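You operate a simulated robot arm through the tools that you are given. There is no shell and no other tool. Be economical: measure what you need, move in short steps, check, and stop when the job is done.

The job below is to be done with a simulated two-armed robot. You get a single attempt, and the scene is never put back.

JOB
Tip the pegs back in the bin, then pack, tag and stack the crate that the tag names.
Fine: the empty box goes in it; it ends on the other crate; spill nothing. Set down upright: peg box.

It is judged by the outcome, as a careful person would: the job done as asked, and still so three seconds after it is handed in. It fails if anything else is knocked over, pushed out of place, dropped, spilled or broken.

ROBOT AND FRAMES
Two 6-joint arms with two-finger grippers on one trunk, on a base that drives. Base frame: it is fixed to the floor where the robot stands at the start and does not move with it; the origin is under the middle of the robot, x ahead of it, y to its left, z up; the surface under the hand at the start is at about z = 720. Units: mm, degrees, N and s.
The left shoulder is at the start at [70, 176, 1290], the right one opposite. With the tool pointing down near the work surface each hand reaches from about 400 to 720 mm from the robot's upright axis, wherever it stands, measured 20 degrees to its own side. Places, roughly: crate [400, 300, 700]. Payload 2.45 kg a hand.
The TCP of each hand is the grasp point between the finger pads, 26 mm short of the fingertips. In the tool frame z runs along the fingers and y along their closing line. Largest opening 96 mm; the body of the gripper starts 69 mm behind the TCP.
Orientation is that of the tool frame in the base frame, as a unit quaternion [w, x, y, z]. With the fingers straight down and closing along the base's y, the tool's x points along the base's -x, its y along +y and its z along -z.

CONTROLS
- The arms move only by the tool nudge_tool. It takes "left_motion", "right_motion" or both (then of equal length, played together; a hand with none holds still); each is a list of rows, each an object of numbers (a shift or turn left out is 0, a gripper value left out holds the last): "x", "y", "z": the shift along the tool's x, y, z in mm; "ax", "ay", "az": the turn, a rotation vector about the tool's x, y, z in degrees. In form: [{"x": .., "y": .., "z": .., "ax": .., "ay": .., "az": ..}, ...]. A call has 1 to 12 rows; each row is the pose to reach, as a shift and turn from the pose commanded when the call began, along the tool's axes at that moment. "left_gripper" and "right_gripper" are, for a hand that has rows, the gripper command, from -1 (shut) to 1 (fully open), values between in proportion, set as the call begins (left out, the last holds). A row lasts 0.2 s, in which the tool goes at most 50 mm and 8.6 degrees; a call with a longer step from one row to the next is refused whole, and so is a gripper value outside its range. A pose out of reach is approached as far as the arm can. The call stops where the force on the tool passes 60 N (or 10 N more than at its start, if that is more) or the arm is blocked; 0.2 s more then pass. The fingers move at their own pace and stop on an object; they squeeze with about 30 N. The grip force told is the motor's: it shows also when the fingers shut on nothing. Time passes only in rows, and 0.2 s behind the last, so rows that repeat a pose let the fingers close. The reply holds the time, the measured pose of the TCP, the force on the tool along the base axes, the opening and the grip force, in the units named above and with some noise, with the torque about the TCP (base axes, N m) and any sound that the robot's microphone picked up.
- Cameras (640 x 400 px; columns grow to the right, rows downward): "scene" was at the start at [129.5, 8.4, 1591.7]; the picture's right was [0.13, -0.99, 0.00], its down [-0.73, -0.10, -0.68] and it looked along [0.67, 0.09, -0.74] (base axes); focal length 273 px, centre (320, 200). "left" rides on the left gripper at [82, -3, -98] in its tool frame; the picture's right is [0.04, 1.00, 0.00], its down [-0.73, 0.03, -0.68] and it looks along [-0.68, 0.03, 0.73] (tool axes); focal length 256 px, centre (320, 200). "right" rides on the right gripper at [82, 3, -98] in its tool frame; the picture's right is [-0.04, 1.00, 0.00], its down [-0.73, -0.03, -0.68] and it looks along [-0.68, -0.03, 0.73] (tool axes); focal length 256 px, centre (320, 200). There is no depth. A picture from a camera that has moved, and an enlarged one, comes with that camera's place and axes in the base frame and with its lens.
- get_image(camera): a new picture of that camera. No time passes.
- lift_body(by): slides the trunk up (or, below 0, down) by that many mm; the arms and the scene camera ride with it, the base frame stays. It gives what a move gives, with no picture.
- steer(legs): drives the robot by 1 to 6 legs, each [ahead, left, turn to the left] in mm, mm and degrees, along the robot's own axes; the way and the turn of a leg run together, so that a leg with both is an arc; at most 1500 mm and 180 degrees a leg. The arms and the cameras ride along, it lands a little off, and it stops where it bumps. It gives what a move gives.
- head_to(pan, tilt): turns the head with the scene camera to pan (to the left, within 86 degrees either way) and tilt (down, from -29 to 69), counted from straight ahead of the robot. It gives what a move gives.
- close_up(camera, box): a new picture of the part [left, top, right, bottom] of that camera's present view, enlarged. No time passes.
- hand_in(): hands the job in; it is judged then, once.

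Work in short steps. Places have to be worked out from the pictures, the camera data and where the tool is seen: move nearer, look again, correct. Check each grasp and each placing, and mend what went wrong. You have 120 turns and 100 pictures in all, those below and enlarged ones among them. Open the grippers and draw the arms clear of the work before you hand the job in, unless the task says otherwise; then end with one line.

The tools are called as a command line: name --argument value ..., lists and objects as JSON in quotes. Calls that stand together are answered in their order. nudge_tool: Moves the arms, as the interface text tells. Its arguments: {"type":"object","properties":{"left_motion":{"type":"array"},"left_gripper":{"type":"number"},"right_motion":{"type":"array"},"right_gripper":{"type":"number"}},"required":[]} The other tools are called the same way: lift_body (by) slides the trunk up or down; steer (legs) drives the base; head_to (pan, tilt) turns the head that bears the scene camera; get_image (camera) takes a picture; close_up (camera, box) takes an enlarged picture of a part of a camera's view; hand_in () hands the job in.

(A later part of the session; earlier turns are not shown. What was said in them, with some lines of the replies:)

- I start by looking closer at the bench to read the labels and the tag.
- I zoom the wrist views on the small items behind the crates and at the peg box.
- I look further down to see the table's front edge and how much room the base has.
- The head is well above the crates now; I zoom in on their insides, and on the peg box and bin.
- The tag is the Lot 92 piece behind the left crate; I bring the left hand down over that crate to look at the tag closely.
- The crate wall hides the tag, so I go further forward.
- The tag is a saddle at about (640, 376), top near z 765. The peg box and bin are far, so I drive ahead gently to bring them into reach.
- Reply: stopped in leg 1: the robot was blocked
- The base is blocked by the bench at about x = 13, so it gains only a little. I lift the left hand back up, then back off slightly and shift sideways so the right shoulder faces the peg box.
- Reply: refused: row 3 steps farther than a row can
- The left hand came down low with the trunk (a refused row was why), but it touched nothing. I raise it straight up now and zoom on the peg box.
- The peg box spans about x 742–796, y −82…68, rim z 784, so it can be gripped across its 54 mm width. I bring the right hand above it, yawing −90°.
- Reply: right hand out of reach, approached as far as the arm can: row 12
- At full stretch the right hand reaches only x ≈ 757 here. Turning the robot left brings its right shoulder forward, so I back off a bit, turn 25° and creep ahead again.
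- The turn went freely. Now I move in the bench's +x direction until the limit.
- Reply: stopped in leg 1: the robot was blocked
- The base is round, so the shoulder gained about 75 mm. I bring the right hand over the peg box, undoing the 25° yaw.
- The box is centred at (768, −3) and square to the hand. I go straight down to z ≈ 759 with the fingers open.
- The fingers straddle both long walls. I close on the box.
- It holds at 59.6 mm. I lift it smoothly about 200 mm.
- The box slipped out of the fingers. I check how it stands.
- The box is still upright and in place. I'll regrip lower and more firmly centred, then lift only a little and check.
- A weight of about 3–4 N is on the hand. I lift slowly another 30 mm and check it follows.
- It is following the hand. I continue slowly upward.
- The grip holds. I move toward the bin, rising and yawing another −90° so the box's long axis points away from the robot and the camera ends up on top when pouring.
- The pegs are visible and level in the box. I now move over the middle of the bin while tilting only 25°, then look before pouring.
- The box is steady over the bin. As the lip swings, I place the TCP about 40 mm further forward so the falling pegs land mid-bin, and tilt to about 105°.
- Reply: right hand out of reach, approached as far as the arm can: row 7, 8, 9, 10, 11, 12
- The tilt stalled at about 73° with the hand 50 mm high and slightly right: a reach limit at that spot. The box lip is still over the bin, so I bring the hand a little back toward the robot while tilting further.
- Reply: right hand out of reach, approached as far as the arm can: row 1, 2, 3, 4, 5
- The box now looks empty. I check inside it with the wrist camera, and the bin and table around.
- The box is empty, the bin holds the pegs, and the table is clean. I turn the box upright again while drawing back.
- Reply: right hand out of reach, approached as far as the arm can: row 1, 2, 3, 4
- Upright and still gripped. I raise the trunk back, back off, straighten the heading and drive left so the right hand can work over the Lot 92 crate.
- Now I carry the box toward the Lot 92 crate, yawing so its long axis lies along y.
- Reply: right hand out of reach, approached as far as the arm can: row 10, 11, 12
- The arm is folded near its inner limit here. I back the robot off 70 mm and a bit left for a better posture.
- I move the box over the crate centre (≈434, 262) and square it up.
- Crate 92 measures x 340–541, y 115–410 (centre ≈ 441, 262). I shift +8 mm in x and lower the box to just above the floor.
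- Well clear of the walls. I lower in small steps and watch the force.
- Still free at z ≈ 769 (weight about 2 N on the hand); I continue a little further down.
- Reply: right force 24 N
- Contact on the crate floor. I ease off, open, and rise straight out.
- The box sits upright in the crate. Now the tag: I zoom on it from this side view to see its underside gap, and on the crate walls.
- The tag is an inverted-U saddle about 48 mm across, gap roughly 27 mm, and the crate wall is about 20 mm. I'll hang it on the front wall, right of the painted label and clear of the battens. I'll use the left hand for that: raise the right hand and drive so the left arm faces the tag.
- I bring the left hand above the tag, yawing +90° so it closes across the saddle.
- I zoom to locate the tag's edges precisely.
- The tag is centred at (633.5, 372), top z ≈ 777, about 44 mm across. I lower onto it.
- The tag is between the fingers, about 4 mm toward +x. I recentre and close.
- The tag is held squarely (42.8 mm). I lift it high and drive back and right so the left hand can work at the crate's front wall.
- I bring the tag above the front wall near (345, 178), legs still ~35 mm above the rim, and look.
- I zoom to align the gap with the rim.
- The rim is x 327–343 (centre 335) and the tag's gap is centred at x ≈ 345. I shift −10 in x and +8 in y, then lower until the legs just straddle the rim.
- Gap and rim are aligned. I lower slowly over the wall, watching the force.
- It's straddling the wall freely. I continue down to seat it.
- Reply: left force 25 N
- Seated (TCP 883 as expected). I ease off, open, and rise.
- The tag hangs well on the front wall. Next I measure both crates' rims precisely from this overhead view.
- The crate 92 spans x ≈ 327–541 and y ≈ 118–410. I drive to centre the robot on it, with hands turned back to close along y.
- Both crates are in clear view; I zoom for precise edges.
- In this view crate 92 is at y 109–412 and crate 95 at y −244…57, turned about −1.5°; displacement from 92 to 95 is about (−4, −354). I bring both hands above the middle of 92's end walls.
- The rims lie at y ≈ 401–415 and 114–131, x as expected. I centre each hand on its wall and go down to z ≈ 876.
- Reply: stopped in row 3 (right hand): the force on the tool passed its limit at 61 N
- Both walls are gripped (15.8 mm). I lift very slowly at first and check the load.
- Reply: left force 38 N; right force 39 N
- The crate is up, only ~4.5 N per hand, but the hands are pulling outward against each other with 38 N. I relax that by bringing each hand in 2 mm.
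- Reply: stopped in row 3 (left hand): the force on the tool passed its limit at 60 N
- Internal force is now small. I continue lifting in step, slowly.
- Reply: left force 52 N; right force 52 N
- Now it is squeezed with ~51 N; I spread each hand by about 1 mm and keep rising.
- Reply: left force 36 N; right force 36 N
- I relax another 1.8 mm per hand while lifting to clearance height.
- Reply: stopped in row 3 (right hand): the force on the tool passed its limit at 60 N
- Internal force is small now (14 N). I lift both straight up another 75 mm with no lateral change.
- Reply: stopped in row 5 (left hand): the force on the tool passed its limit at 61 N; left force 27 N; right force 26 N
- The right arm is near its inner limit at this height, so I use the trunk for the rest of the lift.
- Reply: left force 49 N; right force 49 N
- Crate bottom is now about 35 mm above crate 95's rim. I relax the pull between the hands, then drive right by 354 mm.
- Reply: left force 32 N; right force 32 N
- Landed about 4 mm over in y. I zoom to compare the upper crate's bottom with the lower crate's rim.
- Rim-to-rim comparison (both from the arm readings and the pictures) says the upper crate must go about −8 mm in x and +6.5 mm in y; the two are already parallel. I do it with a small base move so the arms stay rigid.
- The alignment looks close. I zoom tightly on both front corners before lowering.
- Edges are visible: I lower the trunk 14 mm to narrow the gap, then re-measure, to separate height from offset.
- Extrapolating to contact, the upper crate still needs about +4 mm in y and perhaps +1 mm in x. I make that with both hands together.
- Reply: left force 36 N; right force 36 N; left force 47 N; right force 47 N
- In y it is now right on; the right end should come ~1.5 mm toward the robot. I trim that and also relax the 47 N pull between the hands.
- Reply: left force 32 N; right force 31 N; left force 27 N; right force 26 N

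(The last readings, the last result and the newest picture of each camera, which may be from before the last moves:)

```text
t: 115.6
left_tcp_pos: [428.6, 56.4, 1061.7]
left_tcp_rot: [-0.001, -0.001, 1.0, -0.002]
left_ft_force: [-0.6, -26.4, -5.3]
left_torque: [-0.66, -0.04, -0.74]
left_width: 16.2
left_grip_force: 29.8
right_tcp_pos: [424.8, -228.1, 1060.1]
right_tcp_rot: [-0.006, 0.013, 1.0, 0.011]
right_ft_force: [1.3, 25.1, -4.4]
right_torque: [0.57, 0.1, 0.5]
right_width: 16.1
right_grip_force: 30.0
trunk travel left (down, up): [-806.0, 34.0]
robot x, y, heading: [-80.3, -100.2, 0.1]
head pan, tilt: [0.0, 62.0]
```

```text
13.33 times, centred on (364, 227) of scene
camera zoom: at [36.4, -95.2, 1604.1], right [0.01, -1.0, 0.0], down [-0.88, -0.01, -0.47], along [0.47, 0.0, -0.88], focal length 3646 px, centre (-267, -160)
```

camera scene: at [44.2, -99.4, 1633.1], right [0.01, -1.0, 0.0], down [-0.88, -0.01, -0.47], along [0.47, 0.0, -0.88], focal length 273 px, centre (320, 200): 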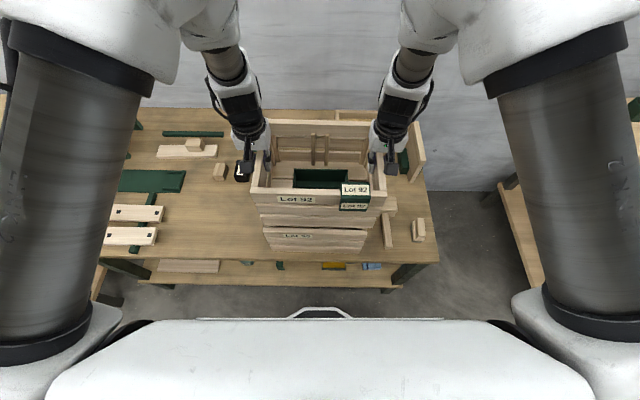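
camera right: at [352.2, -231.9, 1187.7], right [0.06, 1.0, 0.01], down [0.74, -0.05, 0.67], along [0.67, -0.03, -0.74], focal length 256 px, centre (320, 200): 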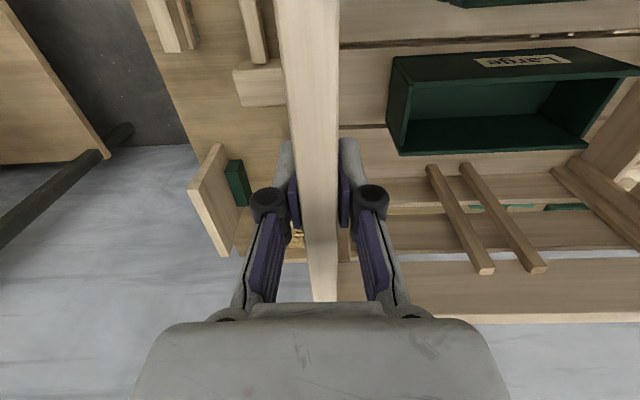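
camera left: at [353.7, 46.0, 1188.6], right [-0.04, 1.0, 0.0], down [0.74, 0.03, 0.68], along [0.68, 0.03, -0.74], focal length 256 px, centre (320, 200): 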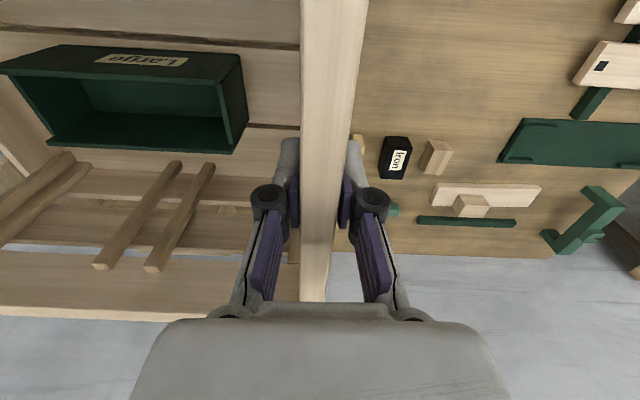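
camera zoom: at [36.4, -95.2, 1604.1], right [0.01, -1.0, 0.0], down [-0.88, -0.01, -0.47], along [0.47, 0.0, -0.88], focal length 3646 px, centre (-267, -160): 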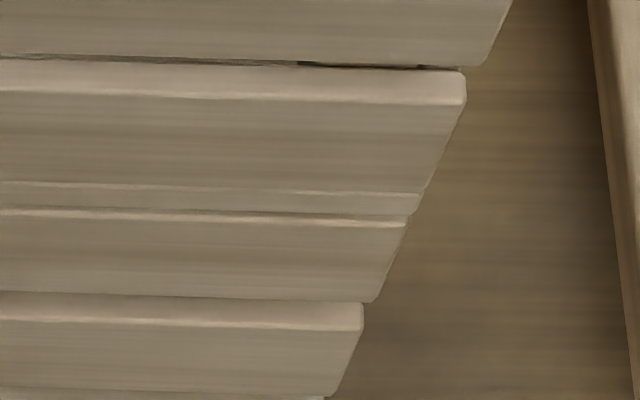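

The edges nearly meet, corners aligned within a couple of mm. I lower further in small steps and watch the vertical force.

lift_body --by -4

lift_body --by -3

```text
t: 116.1
left_tcp_pos: [426.6, 55.9, 1059.6]
left_tcp_rot: [0.0, -0.002, 1.0, -0.002]
left_ft_force: [0.3, -20.3, -5.3]
left_torque: [-0.56, -0.78, -0.74]
left_width: 16.3
left_grip_force: 30.6
right_tcp_pos: [423.8, -228.4, 1057.3]
right_tcp_rot: [-0.005, 0.015, 1.0, 0.011]
right_ft_force: [-1.4, 19.4, 12.3]
right_torque: [0.45, -0.69, 0.61]
right_width: 15.9
right_grip_force: 30.3
trunk travel left (down, up): [-802.0, 38.0]
robot x, y, heading: [-78.3, -92.8, 0.4]
head pan, tilt: [0.0, 62.0]
```

```text
t: 116.6
left_tcp_pos: [425.5, 57.4, 1056.3]
left_tcp_rot: [0.001, -0.001, 1.0, -0.001]
left_ft_force: [0.0, -15.5, -3.0]
left_torque: [-0.43, -0.3, -0.74]
left_width: 15.9
left_grip_force: 29.6
right_tcp_pos: [423.6, -227.4, 1056.3]
right_tcp_rot: [-0.002, 0.014, 1.0, 0.011]
right_ft_force: [-0.1, 19.1, 25.0]
right_torque: [0.15, -0.2, 0.8]
right_width: 16.2
right_grip_force: 29.4
trunk travel left (down, up): [-799.0, 41.0]
robot x, y, heading: [-78.7, -94.4, 0.2]
head pan, tilt: [0.0, 62.0]
```

The right end rests; the left is still a little high. I lower the left hand alone by small steps.

nudge_tool --left_motion '[{"z": 1}, {"z": 2}, {"z": 3}, {"z": 3}]' --right_motion '[{}, {"z": -0.5}, {"z": -1}, {"z": -1}]'

close_up --camera "scene" --box '[250, 180, 400, 270]'

```text
t: 117.6
left_tcp_pos: [425.0, 56.9, 1054.1]
left_tcp_rot: [0.002, -0.001, 1.0, -0.002]
left_ft_force: [-0.3, -14.4, 30.1]
left_torque: [-0.44, -0.12, -0.74]
left_width: 16.2
left_grip_force: 30.1
right_tcp_pos: [421.0, -228.1, 1056.0]
right_tcp_rot: [-0.005, 0.014, 1.0, 0.012]
right_ft_force: [0.3, 25.6, -4.3]
right_torque: [0.2, -0.7, 0.6]
right_width: 15.7
right_grip_force: 29.9
trunk travel left (down, up): [-799.0, 41.0]
robot x, y, heading: [-81.7, -95.7, 0.5]
head pan, tilt: [0.0, 62.0]
```

```text
4.27 times, centred on (325, 225) of scene
camera zoom: at [30.8, -93.9, 1597.6], right [0.01, -1.0, 0.0], down [-0.88, -0.01, -0.47], along [0.47, 0.0, -0.88], focal length 1167 px, centre (299, 93)
```

zoom: 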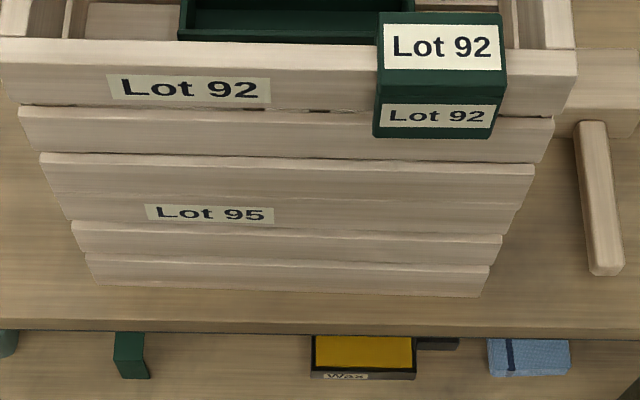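

Left now bears (30 N), so both ends are in contact. I check the corner alignment once more.

close_up --camera "scene" --box '[255, 207, 303, 237]'

close_up --camera "scene" --box '[340, 207, 388, 237]'

```text
13.33 times, centred on (279, 222) of scene
camera zoom: at [30.8, -93.9, 1597.6], right [0.01, -1.0, 0.0], down [-0.88, -0.01, -0.47], along [0.47, 0.0, -0.88], focal length 3646 px, centre (867, -93)
```

zoom: 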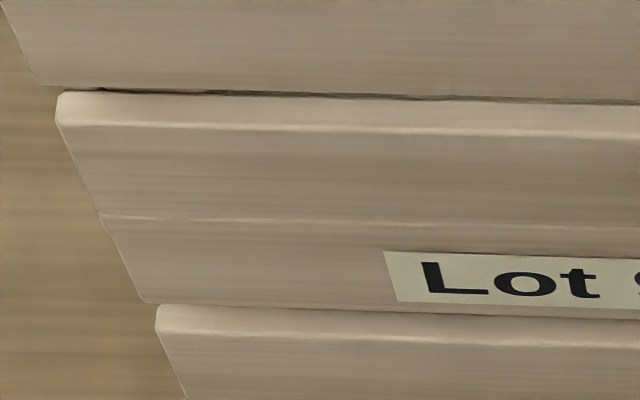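

```text
13.33 times, centred on (364, 222) of scene
camera zoom: at [30.8, -93.9, 1597.6], right [0.01, -1.0, 0.0], down [-0.88, -0.01, -0.47], along [0.47, 0.0, -0.88], focal length 3646 px, centre (-267, -93)
```

zoom: 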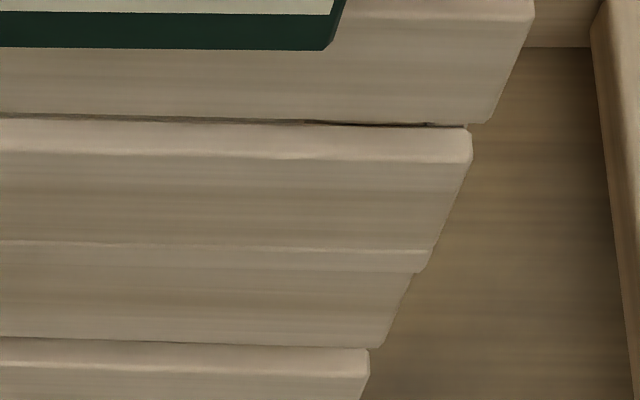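

Overhang is at most ~3 mm on 16 mm walls: a sound stack. I equalise the two hands, then open both.

nudge_tool --left_motion '[{"z": -1}, {"z": -1}]' --right_motion '[{"z": 1}, {"z": 1.5}]'

nudge_tool --left_motion '[{}, {}, {}]' --right_motion '[{}, {}, {}]' --left_gripper 0.1 --right_gripper 0.1

get_image --camera "scene"

```text
t: 118.2
left_tcp_pos: [424.9, 57.7, 1054.8]
left_tcp_rot: [0.0, -0.001, 1.0, -0.002]
left_ft_force: [6.3, -36.1, 0.0]
left_torque: [-0.91, -0.88, -0.58]
left_width: 15.9
left_grip_force: 29.8
right_tcp_pos: [423.3, -228.2, 1055.6]
right_tcp_rot: [-0.003, 0.014, 1.0, 0.011]
right_ft_force: [-8.2, 35.0, 27.7]
right_torque: [0.46, 0.17, 0.8]
right_width: 16.0
right_grip_force: 30.1
trunk travel left (down, up): [-799.0, 41.0]
robot x, y, heading: [-81.9, -94.3, 0.5]
head pan, tilt: [0.0, 62.0]
```

```text
t: 119.0
left_tcp_pos: [427.7, 56.0, 1054.9]
left_tcp_rot: [-0.001, -0.001, 1.0, -0.002]
left_ft_force: [0.1, -0.6, -0.6]
left_torque: [-0.01, 0.0, -0.01]
left_width: 52.9
left_grip_force: 0.0
right_tcp_pos: [424.2, -227.8, 1052.2]
right_tcp_rot: [-0.006, 0.013, 1.0, 0.012]
right_ft_force: [-1.0, 0.1, -0.6]
right_torque: [-0.01, -0.02, 0.04]
right_width: 52.8
right_grip_force: 0.0
trunk travel left (down, up): [-799.0, 41.0]
robot x, y, heading: [-81.3, -92.3, 0.4]
head pan, tilt: [0.0, 62.0]
```

```text
9 pictures are left
camera scene: at [35.3, -95.4, 1597.2], right [0.01, -1.0, 0.0], down [-0.88, -0.01, -0.47], along [0.47, 0.0, -0.88], focal length 273 px, centre (320, 200)
```

scene: 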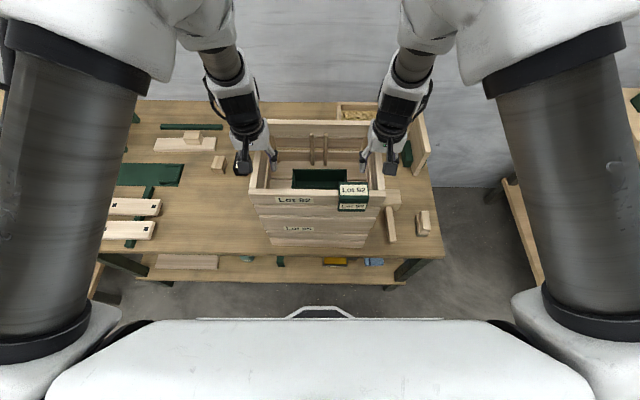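

Both hands are free and the stack stands. I raise the trunk, then lift the hands out, drifting slightly forward to stay clear of the arms' inner limit.

lift_body --by 38

nudge_tool --left_motion '[{"x": -8, "z": -2}, {"x": -18, "z": -8}, {"x": -25, "z": -20}, {"x": -30, "z": -35}, {"x": -30, "z": -50}, {"x": -30, "z": -65}]' --right_motion '[{"x": -8, "z": -2}, {"x": -18, "z": -8}, {"x": -25, "z": -20}, {"x": -30, "z": -35}, {"x": -30, "z": -50}, {"x": -30, "z": -65}]'

close_up --camera "scene" --box '[220, 90, 420, 270]'

```text
t: 119.8
left_tcp_pos: [428.5, 56.6, 1092.1]
left_tcp_rot: [-0.001, -0.001, 1.0, -0.001]
left_ft_force: [0.2, 0.6, 0.5]
left_torque: [0.0, -0.01, 0.03]
left_width: 53.0
left_grip_force: 0.2
right_tcp_pos: [425.0, -228.2, 1090.7]
right_tcp_rot: [-0.006, 0.013, 1.0, 0.012]
right_ft_force: [0.2, 0.0, -1.3]
right_torque: [-0.01, 0.01, -0.01]
right_width: 52.9
right_grip_force: 0.0
trunk travel left (down, up): [-837.0, 3.0]
robot x, y, heading: [-80.2, -95.9, 0.4]
head pan, tilt: [0.0, 62.0]
```

```text
t: 121.2
left_tcp_pos: [457.4, 56.9, 1157.4]
left_tcp_rot: [-0.001, -0.001, 1.0, -0.001]
left_ft_force: [1.0, -0.2, -0.5]
left_torque: [0.01, 0.01, 0.02]
left_width: 52.9
left_grip_force: 0.0
right_tcp_pos: [453.8, -229.6, 1154.3]
right_tcp_rot: [-0.006, 0.01, 1.0, 0.008]
right_ft_force: [-0.5, -0.1, 0.2]
right_torque: [-0.01, -0.05, 0.04]
right_width: 52.8
right_grip_force: 0.0
trunk travel left (down, up): [-837.0, 3.0]
robot x, y, heading: [-78.5, -92.5, 0.5]
head pan, tilt: [0.0, 62.0]
```

```text
2.22 times, centred on (320, 180) of scene
camera zoom: at [33.6, -95.5, 1635.3], right [0.01, -1.0, 0.0], down [-0.88, -0.01, -0.47], along [0.47, 0.0, -0.88], focal length 608 px, centre (320, 244)
```

zoom: 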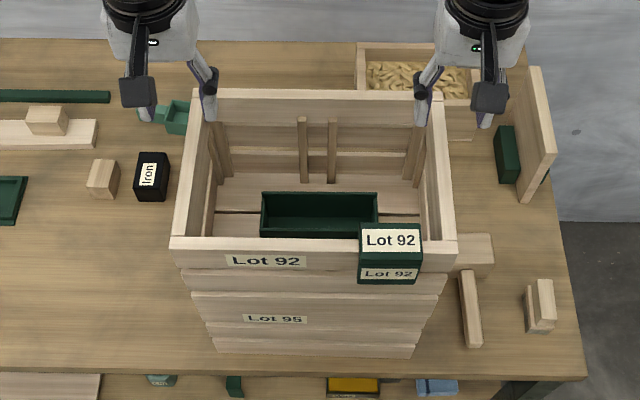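

The hands are above the stack. I back the robot away and take a final look.

steer --legs '[[-300, 0, 0]]'

head_to --pan 0 --tilt 42

close_up --camera "scene" --box '[130, 100, 510, 338]'

close_up --camera "scene" --box '[240, 150, 400, 250]'

```text
t: 123.3
left_tcp_pos: [155.8, 54.8, 1157.1]
left_tcp_rot: [-0.002, -0.001, 1.0, -0.002]
left_ft_force: [0.3, 0.8, -0.4]
left_torque: [0.01, 0.0, -0.01]
left_width: 52.9
left_grip_force: 0.0
right_tcp_pos: [152.8, -230.0, 1152.5]
right_tcp_rot: [-0.006, 0.009, 1.0, 0.006]
right_ft_force: [-0.3, 0.2, -0.7]
right_torque: [0.03, 0.01, -0.02]
right_width: 52.5
right_grip_force: 0.0
trunk travel left (down, up): [-837.0, 3.0]
robot x, y, heading: [-382.3, -95.9, 0.5]
head pan, tilt: [0.0, 62.0]
```

```text
t: 124.1
left_tcp_pos: [154.9, 54.8, 1157.6]
left_tcp_rot: [-0.001, -0.001, 1.0, -0.002]
left_ft_force: [-0.6, 0.6, 0.6]
left_torque: [-0.03, 0.04, 0.0]
left_width: 52.8
left_grip_force: 0.1
right_tcp_pos: [150.8, -231.1, 1155.3]
right_tcp_rot: [-0.006, 0.01, 1.0, 0.008]
right_ft_force: [0.9, -0.4, -0.7]
right_torque: [0.01, -0.01, -0.01]
right_width: 52.7
right_grip_force: 0.1
trunk travel left (down, up): [-837.0, 3.0]
robot x, y, heading: [-386.9, -96.8, 0.5]
head pan, tilt: [0.0, 42.0]
```

```text
1.68 times, centred on (320, 219) of scene
camera zoom: at [-250.3, -97.3, 1661.4], right [0.01, -1.0, 0.0], down [-0.67, 0.0, -0.74], along [0.74, 0.01, -0.67], focal length 460 px, centre (320, 168)
```

zoom: 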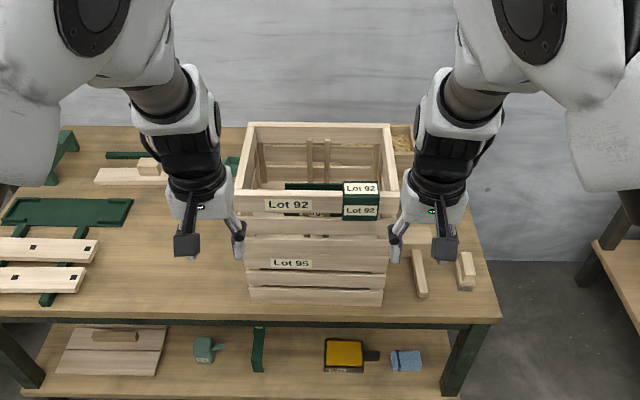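

```text
4.00 times, centred on (320, 200) of scene
camera zoom: at [-250.3, -97.3, 1661.4], right [0.01, -1.0, 0.0], down [-0.67, 0.0, -0.74], along [0.74, 0.01, -0.67], focal length 1094 px, centre (320, 200)
```

zoom: 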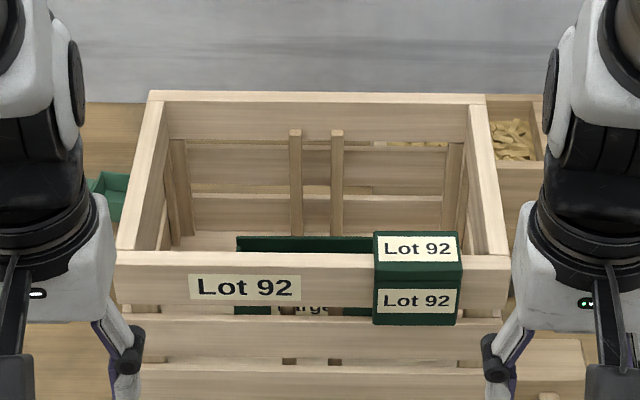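

The stack is square: peg box upright inside, tag on, pegs in the bin, nothing disturbed. I open the grippers fully and hand in.

nudge_tool --left_motion '[{}, {}, {}]' --right_motion '[{}, {}, {}]' --left_gripper 1 --right_gripper 1

hand_in

```text
t: 124.9
left_tcp_pos: [154.1, 55.1, 1156.9]
left_tcp_rot: [-0.001, -0.001, 1.0, -0.002]
left_ft_force: [-0.1, -0.5, 0.6]
left_torque: [-0.01, 0.02, 0.01]
left_width: 96.0
left_grip_force: 0.0
right_tcp_pos: [151.3, -231.4, 1154.2]
right_tcp_rot: [-0.005, 0.008, 1.0, 0.008]
right_ft_force: [0.2, 0.5, 1.4]
right_torque: [0.03, 0.01, 0.02]
right_width: 95.8
right_grip_force: 0.0
trunk travel left (down, up): [-837.0, 3.0]
robot x, y, heading: [-385.5, -97.6, 0.5]
head pan, tilt: [0.0, 42.0]
```

```text
The job is handed in.
```

The job is handed in: the pegs are back in the bin with none seen spilled, the empty peg box stands upright in crate Lot 92, the tag hangs on that crate's front wall, and it is stacked on crate Lot 95, overhanging by about 3 mm at most.
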